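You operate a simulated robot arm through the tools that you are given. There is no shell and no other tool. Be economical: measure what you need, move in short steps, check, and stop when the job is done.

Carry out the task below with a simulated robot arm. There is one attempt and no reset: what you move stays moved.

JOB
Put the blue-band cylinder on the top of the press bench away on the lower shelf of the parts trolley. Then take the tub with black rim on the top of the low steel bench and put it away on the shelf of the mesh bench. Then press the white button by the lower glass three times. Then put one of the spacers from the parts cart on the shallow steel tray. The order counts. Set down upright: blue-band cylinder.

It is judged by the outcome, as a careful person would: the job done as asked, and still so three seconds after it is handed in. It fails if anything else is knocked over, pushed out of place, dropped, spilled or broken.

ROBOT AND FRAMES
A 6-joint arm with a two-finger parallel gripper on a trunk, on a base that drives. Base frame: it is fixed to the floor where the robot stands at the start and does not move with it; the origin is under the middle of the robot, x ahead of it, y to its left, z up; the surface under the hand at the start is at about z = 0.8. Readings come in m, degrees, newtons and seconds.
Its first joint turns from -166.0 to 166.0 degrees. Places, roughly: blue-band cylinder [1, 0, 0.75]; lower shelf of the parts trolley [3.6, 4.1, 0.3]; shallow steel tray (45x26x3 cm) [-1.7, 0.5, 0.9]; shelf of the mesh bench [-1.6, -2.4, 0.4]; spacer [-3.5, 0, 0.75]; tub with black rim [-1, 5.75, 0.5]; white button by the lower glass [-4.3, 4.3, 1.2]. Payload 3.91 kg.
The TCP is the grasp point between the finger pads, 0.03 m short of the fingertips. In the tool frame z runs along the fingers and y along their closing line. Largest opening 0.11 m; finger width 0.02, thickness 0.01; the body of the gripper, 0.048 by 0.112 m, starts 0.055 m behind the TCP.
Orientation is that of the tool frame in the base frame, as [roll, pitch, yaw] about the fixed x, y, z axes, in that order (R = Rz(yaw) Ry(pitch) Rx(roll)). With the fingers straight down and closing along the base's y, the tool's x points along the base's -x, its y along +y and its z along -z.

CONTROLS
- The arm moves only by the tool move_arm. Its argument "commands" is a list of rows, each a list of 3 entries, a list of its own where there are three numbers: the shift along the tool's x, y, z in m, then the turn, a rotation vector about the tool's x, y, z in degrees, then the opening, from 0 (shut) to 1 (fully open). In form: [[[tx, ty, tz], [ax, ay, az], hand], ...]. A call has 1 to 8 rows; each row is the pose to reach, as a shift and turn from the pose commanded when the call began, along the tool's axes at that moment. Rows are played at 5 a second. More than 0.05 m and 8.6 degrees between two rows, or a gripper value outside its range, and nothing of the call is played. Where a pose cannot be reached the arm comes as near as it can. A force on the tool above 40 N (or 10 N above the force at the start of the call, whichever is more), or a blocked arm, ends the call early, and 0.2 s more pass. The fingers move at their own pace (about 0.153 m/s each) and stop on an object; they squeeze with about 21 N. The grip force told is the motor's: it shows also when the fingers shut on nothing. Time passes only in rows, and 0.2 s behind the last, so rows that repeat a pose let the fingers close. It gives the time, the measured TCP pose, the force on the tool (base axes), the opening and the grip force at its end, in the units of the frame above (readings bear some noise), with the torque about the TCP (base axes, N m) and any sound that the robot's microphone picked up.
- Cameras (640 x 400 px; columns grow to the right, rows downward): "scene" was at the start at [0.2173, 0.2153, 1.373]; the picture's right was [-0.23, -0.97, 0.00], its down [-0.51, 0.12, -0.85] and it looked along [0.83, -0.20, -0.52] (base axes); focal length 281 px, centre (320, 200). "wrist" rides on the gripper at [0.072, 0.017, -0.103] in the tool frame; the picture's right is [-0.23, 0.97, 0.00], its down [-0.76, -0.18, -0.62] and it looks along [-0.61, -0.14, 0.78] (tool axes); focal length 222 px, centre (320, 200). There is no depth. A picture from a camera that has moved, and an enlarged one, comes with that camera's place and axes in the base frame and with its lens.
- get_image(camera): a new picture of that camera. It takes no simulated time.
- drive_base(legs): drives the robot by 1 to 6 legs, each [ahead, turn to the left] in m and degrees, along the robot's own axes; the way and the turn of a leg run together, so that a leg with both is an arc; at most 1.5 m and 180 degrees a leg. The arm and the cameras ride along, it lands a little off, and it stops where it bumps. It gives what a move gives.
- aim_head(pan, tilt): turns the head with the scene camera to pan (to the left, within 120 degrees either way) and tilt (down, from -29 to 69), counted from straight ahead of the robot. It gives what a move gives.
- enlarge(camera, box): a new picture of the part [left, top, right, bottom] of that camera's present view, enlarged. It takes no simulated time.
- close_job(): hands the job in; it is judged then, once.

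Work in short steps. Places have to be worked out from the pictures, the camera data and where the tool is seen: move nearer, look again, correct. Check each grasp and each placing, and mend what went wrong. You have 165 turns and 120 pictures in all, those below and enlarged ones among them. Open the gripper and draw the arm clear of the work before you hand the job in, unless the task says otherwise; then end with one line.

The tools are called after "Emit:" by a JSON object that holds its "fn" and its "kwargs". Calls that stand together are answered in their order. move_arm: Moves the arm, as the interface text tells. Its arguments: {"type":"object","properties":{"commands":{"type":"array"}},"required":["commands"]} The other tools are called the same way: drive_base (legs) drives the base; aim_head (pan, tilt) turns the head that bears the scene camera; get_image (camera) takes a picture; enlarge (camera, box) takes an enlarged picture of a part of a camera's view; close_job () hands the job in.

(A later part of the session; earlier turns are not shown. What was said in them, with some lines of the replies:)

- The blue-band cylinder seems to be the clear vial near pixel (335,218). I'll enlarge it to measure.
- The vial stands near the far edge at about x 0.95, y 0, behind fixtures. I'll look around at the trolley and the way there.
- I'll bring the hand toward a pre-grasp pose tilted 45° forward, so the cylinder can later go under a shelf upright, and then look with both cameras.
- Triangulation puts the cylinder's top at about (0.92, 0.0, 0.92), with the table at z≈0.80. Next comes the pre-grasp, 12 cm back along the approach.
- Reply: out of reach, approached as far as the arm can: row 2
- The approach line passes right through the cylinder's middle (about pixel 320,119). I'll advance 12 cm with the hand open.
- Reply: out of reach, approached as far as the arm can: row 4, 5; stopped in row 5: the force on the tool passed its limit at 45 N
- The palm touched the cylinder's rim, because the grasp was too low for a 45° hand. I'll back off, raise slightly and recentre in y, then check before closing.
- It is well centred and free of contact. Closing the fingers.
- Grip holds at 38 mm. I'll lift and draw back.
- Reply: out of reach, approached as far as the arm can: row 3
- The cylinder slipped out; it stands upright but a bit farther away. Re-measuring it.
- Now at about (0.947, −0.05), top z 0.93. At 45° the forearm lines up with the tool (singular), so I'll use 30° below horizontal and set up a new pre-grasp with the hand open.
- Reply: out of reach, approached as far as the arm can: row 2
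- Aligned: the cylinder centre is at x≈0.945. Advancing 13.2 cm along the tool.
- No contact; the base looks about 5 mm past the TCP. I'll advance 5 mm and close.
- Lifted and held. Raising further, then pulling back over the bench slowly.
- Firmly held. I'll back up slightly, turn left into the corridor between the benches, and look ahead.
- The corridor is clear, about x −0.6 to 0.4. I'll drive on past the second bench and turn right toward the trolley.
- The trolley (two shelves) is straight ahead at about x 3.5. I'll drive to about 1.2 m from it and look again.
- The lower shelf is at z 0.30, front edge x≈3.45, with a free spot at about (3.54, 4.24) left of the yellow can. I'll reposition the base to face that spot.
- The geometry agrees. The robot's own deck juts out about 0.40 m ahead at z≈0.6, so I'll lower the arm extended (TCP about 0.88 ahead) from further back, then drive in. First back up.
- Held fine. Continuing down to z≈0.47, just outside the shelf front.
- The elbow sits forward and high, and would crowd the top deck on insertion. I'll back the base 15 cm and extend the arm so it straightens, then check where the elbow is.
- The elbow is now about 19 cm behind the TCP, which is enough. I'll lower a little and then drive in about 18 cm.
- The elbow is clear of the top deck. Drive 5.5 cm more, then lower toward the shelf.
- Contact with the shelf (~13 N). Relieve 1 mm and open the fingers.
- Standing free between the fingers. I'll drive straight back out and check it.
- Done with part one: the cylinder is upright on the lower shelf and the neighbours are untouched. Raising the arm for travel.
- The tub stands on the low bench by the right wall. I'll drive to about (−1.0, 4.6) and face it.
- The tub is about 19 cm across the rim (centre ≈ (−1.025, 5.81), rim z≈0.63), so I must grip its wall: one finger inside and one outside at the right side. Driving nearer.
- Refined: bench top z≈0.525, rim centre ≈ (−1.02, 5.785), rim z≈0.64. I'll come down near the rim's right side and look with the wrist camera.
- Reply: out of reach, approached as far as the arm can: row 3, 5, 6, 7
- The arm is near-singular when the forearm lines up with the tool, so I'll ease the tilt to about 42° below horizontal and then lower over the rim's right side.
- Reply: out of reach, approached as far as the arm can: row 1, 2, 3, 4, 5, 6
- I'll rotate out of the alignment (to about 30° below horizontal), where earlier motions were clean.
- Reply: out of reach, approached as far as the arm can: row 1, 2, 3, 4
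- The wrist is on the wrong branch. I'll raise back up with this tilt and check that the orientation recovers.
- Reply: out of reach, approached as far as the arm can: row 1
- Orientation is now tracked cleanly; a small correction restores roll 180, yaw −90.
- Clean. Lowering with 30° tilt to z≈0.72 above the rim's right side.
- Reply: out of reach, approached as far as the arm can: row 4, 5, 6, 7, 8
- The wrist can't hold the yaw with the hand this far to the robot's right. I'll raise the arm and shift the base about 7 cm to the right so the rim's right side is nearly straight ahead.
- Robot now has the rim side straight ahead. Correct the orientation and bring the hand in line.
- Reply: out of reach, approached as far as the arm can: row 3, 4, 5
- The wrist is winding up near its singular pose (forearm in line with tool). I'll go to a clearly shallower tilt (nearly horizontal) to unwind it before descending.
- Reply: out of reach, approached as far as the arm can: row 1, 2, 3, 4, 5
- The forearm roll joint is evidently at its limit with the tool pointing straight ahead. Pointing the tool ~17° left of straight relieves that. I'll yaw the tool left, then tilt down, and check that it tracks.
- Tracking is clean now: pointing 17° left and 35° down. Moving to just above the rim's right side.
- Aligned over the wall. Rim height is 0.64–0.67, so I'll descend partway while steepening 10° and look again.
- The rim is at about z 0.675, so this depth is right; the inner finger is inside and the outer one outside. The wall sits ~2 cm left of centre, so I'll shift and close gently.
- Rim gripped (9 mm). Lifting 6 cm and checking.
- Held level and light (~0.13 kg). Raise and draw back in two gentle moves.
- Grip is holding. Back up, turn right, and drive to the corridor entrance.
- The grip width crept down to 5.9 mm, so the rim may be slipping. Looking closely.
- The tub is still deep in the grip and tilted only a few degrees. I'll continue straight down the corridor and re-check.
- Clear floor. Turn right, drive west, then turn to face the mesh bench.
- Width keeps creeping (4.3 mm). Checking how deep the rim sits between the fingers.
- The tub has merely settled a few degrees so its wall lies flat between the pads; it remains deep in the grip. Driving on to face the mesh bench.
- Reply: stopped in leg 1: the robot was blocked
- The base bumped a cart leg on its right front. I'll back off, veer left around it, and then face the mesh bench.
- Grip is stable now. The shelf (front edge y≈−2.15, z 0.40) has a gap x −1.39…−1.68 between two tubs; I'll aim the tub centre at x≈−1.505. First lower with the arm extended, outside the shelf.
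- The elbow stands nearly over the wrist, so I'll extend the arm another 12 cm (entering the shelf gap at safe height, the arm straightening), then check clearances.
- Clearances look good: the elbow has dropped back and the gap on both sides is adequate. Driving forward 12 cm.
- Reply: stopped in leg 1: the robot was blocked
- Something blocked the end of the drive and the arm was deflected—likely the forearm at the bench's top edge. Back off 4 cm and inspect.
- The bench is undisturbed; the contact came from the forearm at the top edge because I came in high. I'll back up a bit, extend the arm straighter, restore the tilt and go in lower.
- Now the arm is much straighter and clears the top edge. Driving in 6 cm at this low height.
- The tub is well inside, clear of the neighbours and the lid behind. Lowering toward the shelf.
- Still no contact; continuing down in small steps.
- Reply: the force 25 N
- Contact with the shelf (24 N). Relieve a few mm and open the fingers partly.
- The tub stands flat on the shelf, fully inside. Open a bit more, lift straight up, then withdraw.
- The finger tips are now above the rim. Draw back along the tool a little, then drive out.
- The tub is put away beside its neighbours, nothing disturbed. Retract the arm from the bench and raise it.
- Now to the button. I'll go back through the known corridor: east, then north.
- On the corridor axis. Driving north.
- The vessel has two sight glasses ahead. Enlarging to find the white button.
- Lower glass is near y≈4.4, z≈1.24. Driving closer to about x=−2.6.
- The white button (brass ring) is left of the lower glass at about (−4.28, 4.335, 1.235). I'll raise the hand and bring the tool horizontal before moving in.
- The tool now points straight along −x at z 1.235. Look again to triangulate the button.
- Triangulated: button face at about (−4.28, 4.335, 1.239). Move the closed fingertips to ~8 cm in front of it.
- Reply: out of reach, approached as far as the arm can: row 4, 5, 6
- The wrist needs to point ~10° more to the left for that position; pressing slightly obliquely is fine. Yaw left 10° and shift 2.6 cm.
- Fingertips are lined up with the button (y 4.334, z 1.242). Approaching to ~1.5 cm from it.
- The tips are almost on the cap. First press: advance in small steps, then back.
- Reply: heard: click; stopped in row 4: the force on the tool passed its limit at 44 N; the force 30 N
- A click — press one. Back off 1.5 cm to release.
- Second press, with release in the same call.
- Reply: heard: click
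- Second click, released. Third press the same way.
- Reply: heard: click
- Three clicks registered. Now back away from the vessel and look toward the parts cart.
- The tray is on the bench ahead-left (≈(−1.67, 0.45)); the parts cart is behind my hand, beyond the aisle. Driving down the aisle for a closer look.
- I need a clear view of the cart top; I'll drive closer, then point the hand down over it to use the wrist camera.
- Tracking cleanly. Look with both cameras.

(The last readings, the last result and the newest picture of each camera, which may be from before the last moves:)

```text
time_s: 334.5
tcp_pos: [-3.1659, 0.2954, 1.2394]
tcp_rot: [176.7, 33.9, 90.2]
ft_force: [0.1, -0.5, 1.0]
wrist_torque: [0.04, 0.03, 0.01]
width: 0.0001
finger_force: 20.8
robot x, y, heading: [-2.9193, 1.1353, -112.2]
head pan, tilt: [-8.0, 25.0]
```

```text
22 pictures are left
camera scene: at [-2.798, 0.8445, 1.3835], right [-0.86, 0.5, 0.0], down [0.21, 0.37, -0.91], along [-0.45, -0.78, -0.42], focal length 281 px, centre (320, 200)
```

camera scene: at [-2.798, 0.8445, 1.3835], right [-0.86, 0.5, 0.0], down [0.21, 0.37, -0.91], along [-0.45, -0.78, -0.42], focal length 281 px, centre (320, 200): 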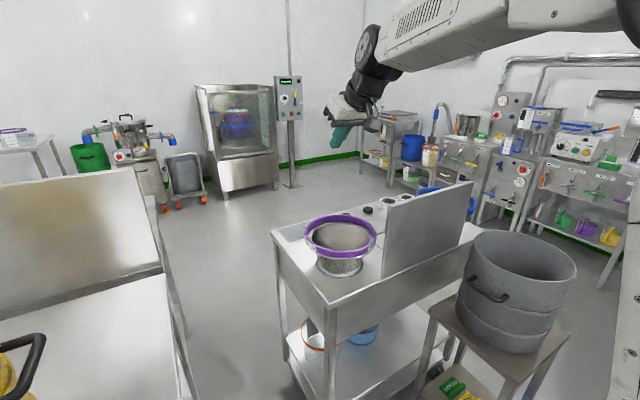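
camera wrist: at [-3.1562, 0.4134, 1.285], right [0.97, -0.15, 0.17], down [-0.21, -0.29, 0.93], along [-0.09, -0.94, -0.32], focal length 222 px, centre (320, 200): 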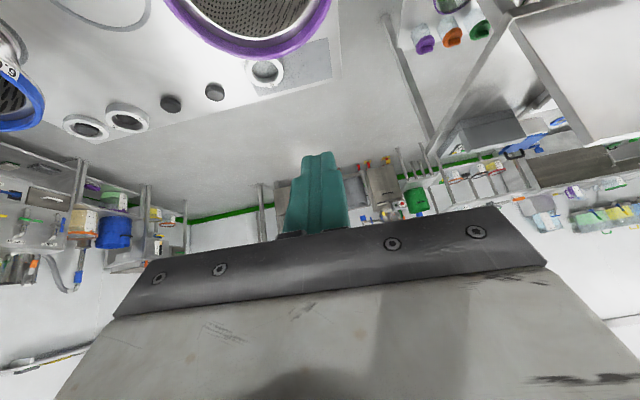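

Several small parts lie along the cart top. Enlarging to identify the spacers.

Emit:
{"fn": "enlarge", "kwargs": {"camera": "wrist", "box": [40, 40, 340, 160]}}

Emit:
{"fn": "enlarge", "kwargs": {"camera": "scene", "box": [270, 180, 430, 290]}}

```text
2.13 times, centred on (190, 100) of wrist
camera zoom: at [-3.1562, 0.4134, 1.285], right [0.97, -0.15, 0.17], down [-0.21, -0.29, 0.93], along [-0.09, -0.94, -0.32], focal length 474 px, centre (597, 413)
```

zoom: 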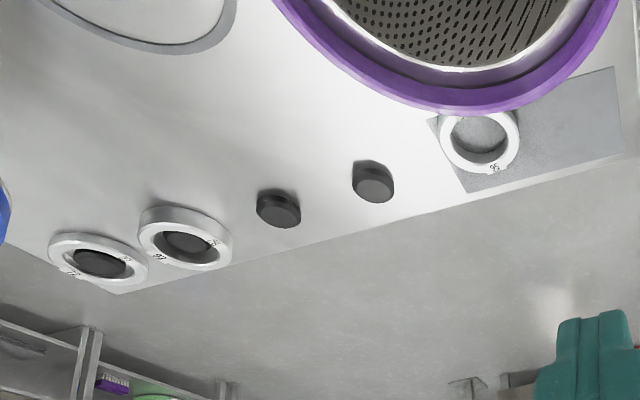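

```text
3.64 times, centred on (350, 235) of scene
camera zoom: at [-2.798, 0.8445, 1.3835], right [-0.86, 0.5, 0.0], down [0.21, 0.37, -0.91], along [-0.45, -0.78, -0.42], focal length 1021 px, centre (211, 73)
```

zoom: 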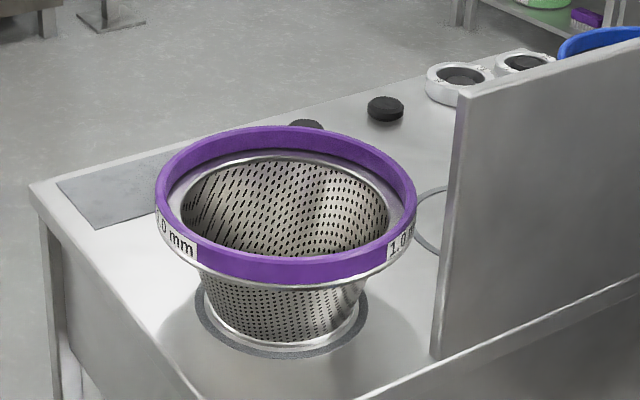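

The spacers are the white numbered rings (two sit on pegs; one lies loose on a grey mat near the sieve at ≈(−3.28, −0.02)). I'll pick the loose one; drive a little closer.

Emit:
{"fn": "drive_base", "kwargs": {"legs": [[0, 5.3], [0.31, 0]]}}

Emit:
{"fn": "move_arm", "kwargs": {"commands": [[[0, 0, 0], [0, 6, 0], 0], [[0, 0, 0], [0, 12, 0], 0.2], [[0, 0, 0], [0, 18, 0], 0.4], [[0, 0, 0], [0, 24, 0], 0.55], [[0, 0, 0], [0, 30, 0], 0.55], [[0, 0, 0], [0, 34, 0], 0.55], [[0, 0, 0], [0, 34, 0], 0.55]]}}

```text
time_s: 337.1
tcp_pos: [-3.1768, -0.0121, 1.2383]
tcp_rot: [176.5, 33.9, 95.5]
ft_force: [0.1, 0.2, 0.4]
wrist_torque: [-0.04, -0.01, -0.02]
width: 0.0002
finger_force: 20.4
robot x, y, heading: [-3.0092, 0.8416, -106.9]
head pan, tilt: [-8.0, 25.0]
```

```text
time_s: 338.7
tcp_pos: [-3.1778, -0.0113, 1.2387]
tcp_rot: [177.1, 0.1, 97.4]
ft_force: [0.3, 0.1, 0.8]
wrist_torque: [-0.03, -0.02, -0.01]
width: 0.0606
finger_force: 0.0
robot x, y, heading: [-3.008, 0.8457, -106.9]
head pan, tilt: [-8.0, 25.0]
```

Tool is vertical. Rotate about its axis so the fingers close along y (camera away from the sieve) and move over the ring.

Emit:
{"fn": "move_arm", "kwargs": {"commands": [[[-0.004, -0.013, 0], [0, 0, 8.2], 0.55], [[-0.008, -0.026, 0], [0, 0, 16.4], 0.55], [[-0.011, -0.039, 0], [0, 0, 24.6], 0.55], [[-0.015, -0.052, 0], [0, 0, 32.8], 0.55], [[-0.019, -0.065, 0], [0, 0, 41], 0.55], [[-0.023, -0.078, 0], [0, 0, 49.2], 0.55], [[-0.026, -0.091, 0], [0, 0, 57.4], 0.55], [[-0.03, -0.105, 0], [0, 0, 65], 0.55]]}}

Emit:
{"fn": "move_arm", "kwargs": {"commands": [[[0, 0, 0], [0, 0, 8.2], 0.55], [[0, 0, 0], [0, 0, 16.4], 0.55], [[0, 0, 0], [0, 0, 24.6], 0.55], [[0, 0, 0], [0, 0, 32.4], 0.55], [[0, 0, 0], [0, 0, 32.4], 0.55]]}}

Emit:
{"fn": "get_image", "kwargs": {"camera": "wrist"}}

```text
time_s: 340.5
tcp_pos: [-3.2762, -0.0541, 1.2333]
tcp_rot: [178.8, -2.6, 32.3]
ft_force: [0.5, -0.4, -0.4]
wrist_torque: [-0.02, 0.04, -0.02]
width: 0.0604
finger_force: 0.2
robot x, y, heading: [-3.008, 0.8432, -107.2]
head pan, tilt: [-8.0, 25.0]
```

```text
time_s: 341.7
tcp_pos: [-3.2782, -0.0545, 1.2338]
tcp_rot: [-179.6, -2.9, -0.1]
ft_force: [-0.1, 0.1, 0.7]
wrist_torque: [0.03, 0.02, 0.0]
width: 0.0607
finger_force: 0.1
robot x, y, heading: [-3.0061, 0.8467, -107.0]
head pan, tilt: [-8.0, 25.0]
```

```text
19 pictures are left
camera wrist: at [-3.2111, -0.0716, 1.3407], right [-0.23, -0.97, -0.02], down [-0.79, 0.18, 0.59], along [-0.57, 0.15, -0.81], focal length 222 px, centre (320, 200)
```

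wrist: 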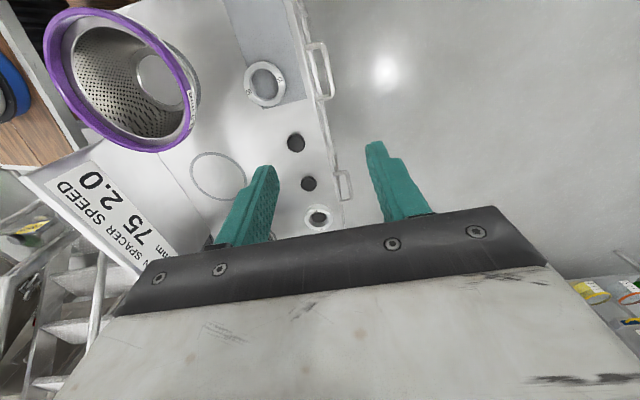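

Using both wrist views, the ring is actually at about (−3.256, 0.058) with top z≈0.85 (the cart top is ~0.84). Descend to above its south wall and re-check.

Emit:
{"fn": "move_arm", "kwargs": {"commands": [[[0.002, -0.025, 0.03], [0, -1, 0], 0.55], [[0.003, -0.05, 0.07], [0, -2, 0], 0.55], [[0.005, -0.077, 0.11], [0, -2.9, 0], 0.55], [[0.006, -0.077, 0.158], [0, -2.9, 0], 0.55], [[0.008, -0.077, 0.205], [0, -2.9, 0], 0.55], [[0.0093, -0.077, 0.25], [0, -2.9, 0], 0.55], [[0.0093, -0.077, 0.25], [0, -2.9, 0], 0.55]]}}

Emit:
{"fn": "get_image", "kwargs": {"camera": "wrist"}}

```text
time_s: 343.3
tcp_pos: [-3.2571, 0.0238, 0.9826]
tcp_rot: [-179.6, 0.2, 0.0]
ft_force: [-0.5, 0.4, 0.6]
wrist_torque: [0.05, 0.03, 0.01]
width: 0.0606
finger_force: 0.1
robot x, y, heading: [-3.0053, 0.8449, -106.8]
head pan, tilt: [-8.0, 25.0]
```

```text
18 pictures are left
camera wrist: at [-3.1843, 0.0058, 1.0863], right [-0.23, -0.97, 0.0], down [-0.76, 0.17, 0.63], along [-0.61, 0.15, -0.78], focal length 222 px, centre (320, 200)
```

wrist: 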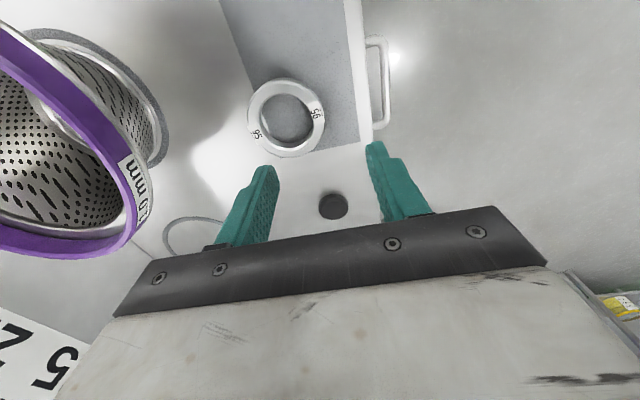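

Ring centre ≈ (−3.253, 0.060), wall between the fingers. Descend to z≈0.885, then look.

Emit:
{"fn": "move_arm", "kwargs": {"commands": [[[0.002, -0.001, 0.03], [0, 0, 0], 0.55], [[0.004, -0.002, 0.06], [0, 0, 0], 0.55], [[0.004, -0.002, 0.085], [0, 0, 0], 0.55], [[0.004, -0.002, 0.097], [0, 0, 0], 0.55], [[0.004, -0.002, 0.097], [0, 0, 0], 0.55]]}}

Emit:
{"fn": "get_image", "kwargs": {"camera": "wrist"}}

```text
time_s: 344.5
tcp_pos: [-3.2534, 0.0272, 0.8888]
tcp_rot: [-179.8, 0.1, 0.0]
ft_force: [0.1, 0.1, 0.3]
wrist_torque: [-0.01, -0.03, 0.0]
width: 0.0607
finger_force: 0.1
robot x, y, heading: [-3.003, 0.8446, -107.3]
head pan, tilt: [-8.0, 25.0]
```

```text
17 pictures are left
camera wrist: at [-3.1805, 0.009, 0.9928], right [-0.23, -0.97, -0.01], down [-0.76, 0.17, 0.63], along [-0.61, 0.15, -0.78], focal length 222 px, centre (320, 200)
```

wrist: 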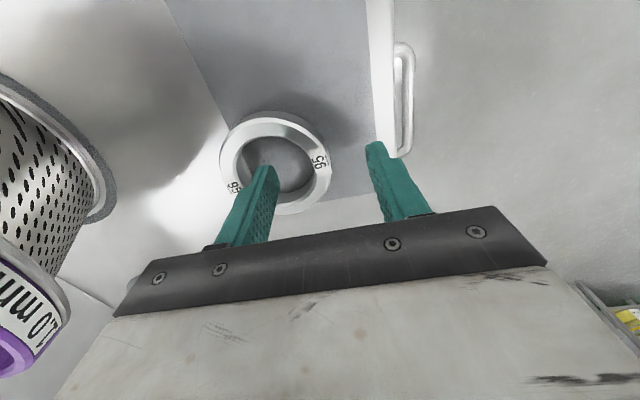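

Inner finger is over the hole, outer finger outside. Lower the last 3 cm gently.

Emit:
{"fn": "move_arm", "kwargs": {"commands": [[[0, 0, 0.008], [0, 0, 0], 0.55], [[0, 0, 0.015], [0, 0, 0], 0.55], [[0, 0, 0.02], [0, 0, 0], 0.55], [[0, 0, 0.024], [0, 0, 0], 0.55], [[0, 0, 0.028], [0, 0, 0], 0.55], [[0, 0, 0.03], [0, 0, 0], 0.55]]}}

Emit:
{"fn": "get_image", "kwargs": {"camera": "wrist"}}

```text
time_s: 345.5
tcp_pos: [-3.2528, 0.025, 0.8697]
tcp_rot: [-179.9, 0.2, -0.1]
ft_force: [3.5, 6.5, 15.2]
wrist_torque: [-0.11, -0.26, 0.14]
width: 0.058
finger_force: 0.1
robot x, y, heading: [-3.0061, 0.8422, -107.3]
head pan, tilt: [-8.0, 25.0]
stopped in row 4: the force on the tool passed its limit at 47 N (the readings are from after the stop); the commanded pose is now the measured one
```

```text
16 pictures are left
camera wrist: at [-3.1807, 0.0081, 0.9732], right [-0.23, -0.97, 0.0], down [-0.76, 0.18, 0.63], along [-0.61, 0.14, -0.78], focal length 222 px, centre (320, 200)
```

wrist: 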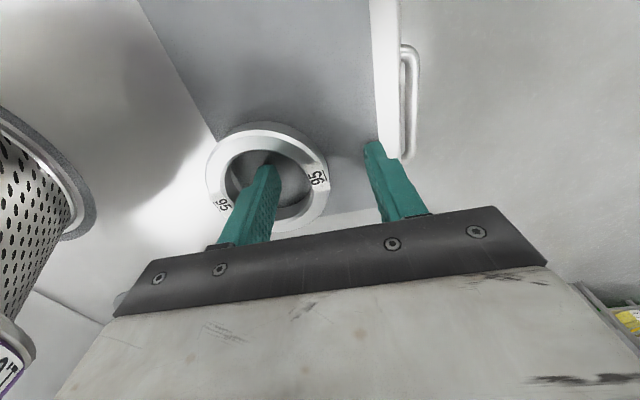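

Tips touched the surface (z≈0.84) with the inner finger inside the hole. Lift 3 mm and close.

Emit:
{"fn": "move_arm", "kwargs": {"commands": [[[0, 0, -0.003], [0, 0, 0], 0.55], [[0, 0, -0.003], [0, 0, 0], 0.4], [[0, 0, -0.003], [0, 0, 0], 0.25], [[0, 0, -0.003], [0, 0, 0], 0.1], [[0, 0, -0.003], [0, 0, 0], 0], [[0, 0, -0.003], [0, 0, 0], 0], [[0, 0, -0.003], [0, 0, 0], 0]]}}

Emit:
{"fn": "move_arm", "kwargs": {"commands": [[[0, 0, -0.02], [0, 0, 0], 0], [[0, 0, -0.05], [0, 0, 0], 0], [[0, 0, -0.08], [0, 0, 0], 0], [[0, 0, -0.08], [0, 0, 0], 0]]}}

Emit:
{"fn": "get_image", "kwargs": {"camera": "wrist"}}

```text
time_s: 347.1
tcp_pos: [-3.2548, 0.0233, 0.8728]
tcp_rot: [-180.0, 0.2, -0.1]
ft_force: [-1.8, -1.6, 1.3]
wrist_torque: [-0.07, 0.02, -0.04]
width: 0.013
finger_force: 21.2
robot x, y, heading: [-3.0093, 0.8449, -106.9]
head pan, tilt: [-8.0, 25.0]
```

```text
time_s: 348.1
tcp_pos: [-3.2536, 0.0232, 0.9498]
tcp_rot: [-180.0, 0.2, 0.0]
ft_force: [0.1, 0.5, -0.5]
wrist_torque: [-0.02, 0.0, -0.01]
width: 0.0133
finger_force: 20.8
robot x, y, heading: [-3.0098, 0.8428, -107.1]
head pan, tilt: [-8.0, 25.0]
```

```text
15 pictures are left
camera wrist: at [-3.1798, 0.0067, 1.0538], right [-0.23, -0.97, 0.0], down [-0.76, 0.18, 0.63], along [-0.61, 0.14, -0.78], focal length 222 px, centre (320, 200)
```

wrist: 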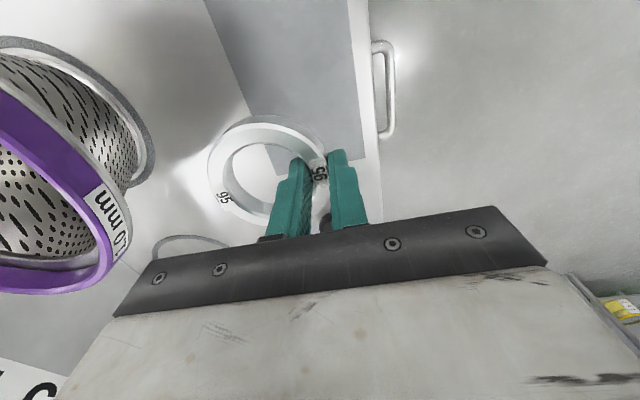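

Spacer held (13 mm wall). Raise, back out of the aisle, and move round to the tray bench.

Emit:
{"fn": "move_arm", "kwargs": {"commands": [[[0, 0, -0.045], [0, 0, 0], 0], [[0, 0, -0.09], [0, 0, 0], 0], [[0, 0, -0.135], [0, 0, 0], 0], [[0, 0, -0.18], [0, 0, 0], 0], [[0, 0, -0.225], [0, 0, 0], 0], [[0, 0, -0.27], [0, 0, 0], 0], [[0, 0, -0.27], [0, 0, 0], 0]]}}

Emit:
{"fn": "drive_base", "kwargs": {"legs": [[-1.3, 0], [0, 67.5], [0.95, 0], [0, -50]]}}

Emit:
{"fn": "aim_head", "kwargs": {"pan": 0, "tilt": 35}}

Emit:
{"fn": "get_image", "kwargs": {"camera": "scene"}}

```text
time_s: 349.7
tcp_pos: [-3.2517, 0.0261, 1.2213]
tcp_rot: [-179.9, 0.2, 0.1]
ft_force: [-0.1, 0.4, -1.0]
wrist_torque: [-0.03, 0.0, -0.03]
width: 0.0131
finger_force: 20.8
robot x, y, heading: [-3.0123, 0.843, -107.2]
head pan, tilt: [-8.0, 25.0]
```

```text
time_s: 365.7
tcp_pos: [-1.9119, 0.6138, 1.2218]
tcp_rot: [-179.9, 0.2, 17.1]
ft_force: [-0.7, -0.2, -0.8]
wrist_torque: [-0.06, -0.02, 0.0]
width: 0.0133
finger_force: 21.0
robot x, y, heading: [-1.9224, 1.4676, -89.9]
head pan, tilt: [-8.0, 25.0]
```

```text
time_s: 366.5
tcp_pos: [-1.9123, 0.6127, 1.2215]
tcp_rot: [-179.9, 0.2, 17.2]
ft_force: [0.4, -0.2, -1.6]
wrist_torque: [-0.02, -0.03, 0.0]
width: 0.0133
finger_force: 20.8
robot x, y, heading: [-1.9224, 1.467, -89.9]
head pan, tilt: [0.0, 35.0]
```

```text
14 pictures are left
camera scene: at [-1.6861, 1.2512, 1.3677], right [-1.0, 0.0, 0.0], down [0.0, 0.57, -0.82], along [0.0, -0.82, -0.57], focal length 281 px, centre (320, 200)
```

scene: 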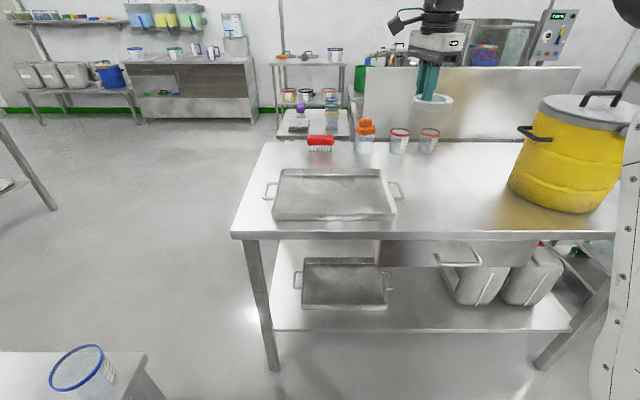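

The shallow tray lies on the bench top, centre ≈ (−1.727, 0.51), z≈0.89. Drive 15 cm closer, then bring the ring over the tray.

Emit:
{"fn": "drive_base", "kwargs": {"legs": [[0.15, 0]]}}

Emit:
{"fn": "move_arm", "kwargs": {"commands": [[[0.04, 0.009, 0], [0, 0, 0], 0], [[0.08, 0.018, 0], [0, 0, 0], 0], [[0.12, 0.027, 0], [0, 0, 0], 0], [[0.16, 0.036, 0.02], [0, 0, 0], 0], [[0.191, 0.043, 0.05], [0, 0, 0], 0], [[0.191, 0.043, 0.1], [0, 0, 0], 0], [[0.191, 0.043, 0.15], [0, 0, 0], 0], [[0.191, 0.043, 0.2], [0, 0, 0], 0]]}}

Emit:
{"fn": "get_image", "kwargs": {"camera": "scene"}}

Emit:
{"fn": "get_image", "kwargs": {"camera": "wrist"}}

```text
time_s: 367.8
tcp_pos: [-1.9171, 0.4629, 1.2212]
tcp_rot: [-179.8, 0.2, 16.9]
ft_force: [0.2, 0.3, -1.5]
wrist_torque: [-0.08, 0.02, -0.02]
width: 0.0133
finger_force: 21.2
robot x, y, heading: [-1.9229, 1.3223, -90.1]
head pan, tilt: [0.0, 35.0]
```

```text
time_s: 369.6
tcp_pos: [-1.7186, 0.4796, 1.0217]
tcp_rot: [179.9, 0.2, 17.0]
ft_force: [-0.1, -0.5, -0.7]
wrist_torque: [-0.07, -0.06, 0.02]
width: 0.0134
finger_force: 20.9
robot x, y, heading: [-1.9219, 1.3159, -90.2]
head pan, tilt: [0.0, 35.0]
```

```text
13 pictures are left
camera scene: at [-1.6868, 1.0998, 1.3677], right [-1.0, 0.0, 0.0], down [0.0, 0.57, -0.82], along [0.0, -0.82, -0.57], focal length 281 px, centre (320, 200)
```

scene: 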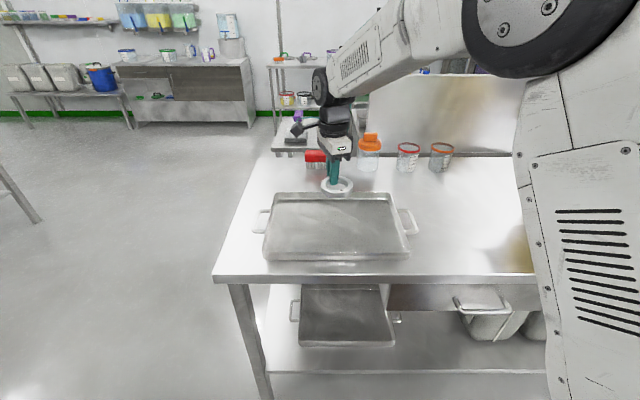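

```text
12 pictures are left
camera wrist: at [-1.6444, 0.4849, 1.1247], right [0.07, -1.0, 0.0], down [-0.78, -0.05, 0.63], along [-0.62, -0.04, -0.78], focal length 222 px, centre (320, 200)
```

wrist: 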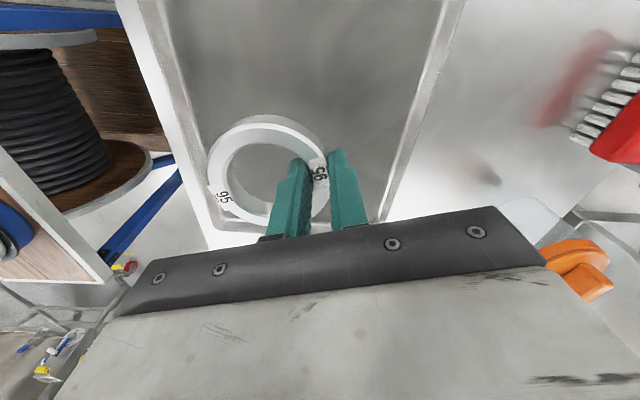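

The ring is over the middle of the tray. Lower quickly 7 cm, then gently to contact.

Emit:
{"fn": "move_arm", "kwargs": {"commands": [[[0, 0, 0.035], [0, 0, 0], 0], [[0, 0, 0.07], [0, 0, 0], 0], [[0, 0, 0.078], [0, 0, 0], 0], [[0, 0, 0.086], [0, 0, 0], 0], [[0, 0, 0.092], [0, 0, 0], 0]]}}

Emit:
{"fn": "enlarge", "kwargs": {"camera": "scene", "box": [240, 130, 440, 280]}}

```text
time_s: 370.8
tcp_pos: [-1.7198, 0.477, 0.9302]
tcp_rot: [-179.9, 0.2, 17.0]
ft_force: [0.2, -0.2, -1.4]
wrist_torque: [-0.03, -0.03, 0.02]
width: 0.0133
finger_force: 20.9
robot x, y, heading: [-1.9187, 1.3123, -90.1]
head pan, tilt: [0.0, 35.0]
```

```text
2.67 times, centred on (340, 205) of scene
camera zoom: at [-1.6867, 1.0995, 1.3676], right [-1.0, 0.0, 0.0], down [0.0, 0.57, -0.82], along [0.0, -0.82, -0.57], focal length 748 px, centre (267, 187)
```

zoom: 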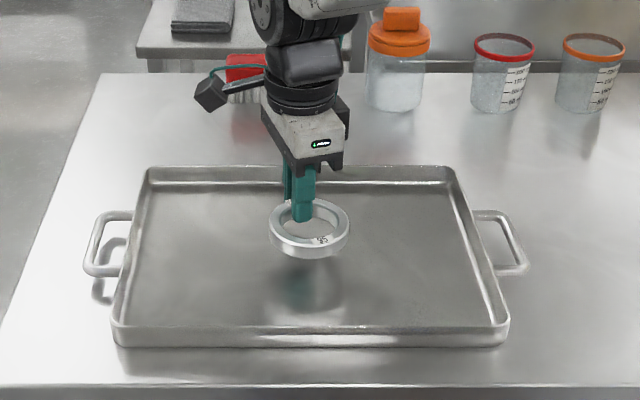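

Still a few centimetres above the tray floor. Continue in small steps.

Emit:
{"fn": "move_arm", "kwargs": {"commands": [[[0, 0, 0.008], [0, 0, 0], 0], [[0, 0, 0.016], [0, 0, 0], 0], [[0, 0, 0.022], [0, 0, 0], 0], [[0, 0, 0.028], [0, 0, 0], 0], [[0, 0, 0.034], [0, 0, 0], 0], [[0, 0, 0.04], [0, 0, 0], 0]]}}

Emit:
{"fn": "enlarge", "kwargs": {"camera": "scene", "box": [240, 130, 440, 280]}}

```text
time_s: 372.3
tcp_pos: [-1.721, 0.4762, 0.8949]
tcp_rot: [179.6, 0.2, 17.0]
ft_force: [-0.6, 3.6, 10.9]
wrist_torque: [0.37, 0.01, -0.01]
width: 0.013
finger_force: 21.2
robot x, y, heading: [-1.9239, 1.3183, -90.0]
head pan, tilt: [0.0, 35.0]
stopped in row 6: the force on the tool passed its limit at 43 N (the readings are from after the stop); the commanded pose is now the measured one
```

```text
2.67 times, centred on (340, 205) of scene
camera zoom: at [-1.6869, 1.1002, 1.3678], right [-1.0, 0.0, 0.0], down [0.0, 0.57, -0.82], along [0.0, -0.82, -0.57], focal length 748 px, centre (267, 187)
```

zoom: 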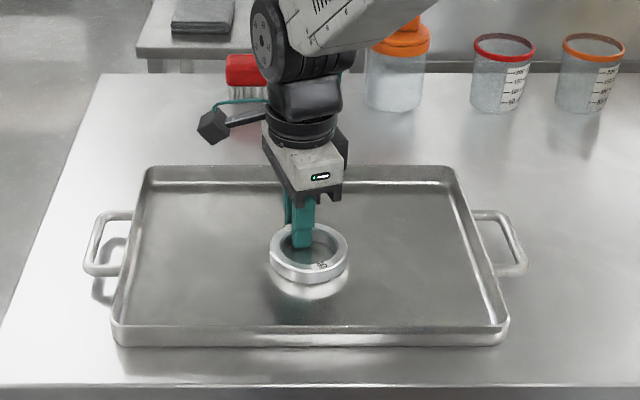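

The ring rests on the tray floor. Open to release, then lift straight up.

Emit:
{"fn": "move_arm", "kwargs": {"commands": [[[0, 0, -0.001], [0, 0, 0], 0.2], [[0, 0, -0.001], [0, 0, 0], 0.35], [[0, 0, -0.001], [0, 0, 0], 0.42], [[0, 0, -0.001], [0, 0, 0], 0.42], [[0, 0, -0.03], [0, 0, 0], 0.42], [[0, 0, -0.075], [0, 0, 0], 0.42], [[0, 0, -0.12], [0, 0, 0], 0.42], [[0, 0, -0.165], [0, 0, 0], 0.42]]}}

Emit:
{"fn": "move_arm", "kwargs": {"commands": [[[0, 0, -0.045], [0, 0, 0], 0.6], [[0, 0, -0.09], [0, 0, 0], 1], [[0, 0, -0.135], [0, 0, 0], 1], [[0, 0, -0.15], [0, 0, 0], 1]]}}

Emit:
{"fn": "get_image", "kwargs": {"camera": "scene"}}

```text
time_s: 374.1
tcp_pos: [-1.7184, 0.477, 1.0606]
tcp_rot: [179.9, 0.3, 17.0]
ft_force: [0.0, 0.8, 0.1]
wrist_torque: [0.02, 0.04, 0.03]
width: 0.0462
finger_force: 0.2
robot x, y, heading: [-1.9195, 1.3155, -90.2]
head pan, tilt: [0.0, 35.0]
```

```text
time_s: 375.1
tcp_pos: [-1.7188, 0.4775, 1.2064]
tcp_rot: [179.9, 0.2, 17.0]
ft_force: [0.3, -0.2, 0.2]
wrist_torque: [0.06, -0.05, 0.02]
width: 0.1101
finger_force: 0.0
robot x, y, heading: [-1.9219, 1.3163, -90.1]
head pan, tilt: [0.0, 35.0]
```

```text
9 pictures are left
camera scene: at [-1.6867, 1.0995, 1.3676], right [-1.0, 0.0, 0.0], down [0.0, 0.57, -0.82], along [0.0, -0.82, -0.57], focal length 281 px, centre (320, 200)
```

scene: 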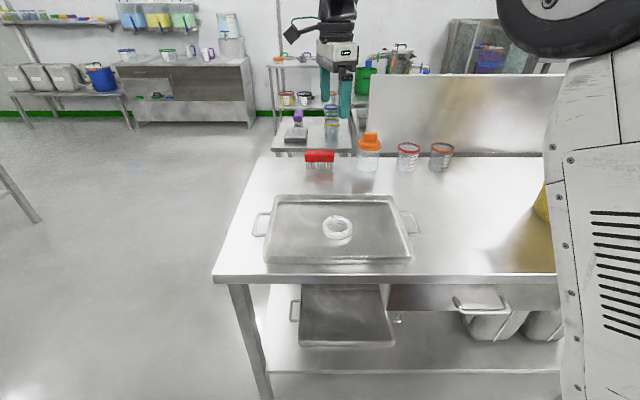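

The ring lies flat in the tray and the hand is open and clear. Back off a little and hand in.

Emit:
{"fn": "drive_base", "kwargs": {"legs": [[-0.3, 0]]}}

Emit:
{"fn": "close_job", "kwargs": {}}

```text
time_s: 377.2
tcp_pos: [-1.7215, 0.775, 1.2057]
tcp_rot: [179.8, 0.3, 16.6]
ft_force: [-0.1, -0.1, 0.2]
wrist_torque: [0.02, -0.02, 0.01]
width: 0.11
finger_force: 0.1
robot x, y, heading: [-1.9214, 1.6148, -90.8]
head pan, tilt: [0.0, 35.0]
```

```text
The job is handed in.
```

All four steps were done in order and the job is handed in: cylinder upright on the trolley's lower shelf, tub on the mesh bench shelf, white button pressed three times (three clicks), one spacer on the steel tray; along the way the cylinder slipped from the first grip but stayed standing, the base bumped a cart once, and the arm was blocked once at the mesh bench, and later pictures showed nothing knocked over.
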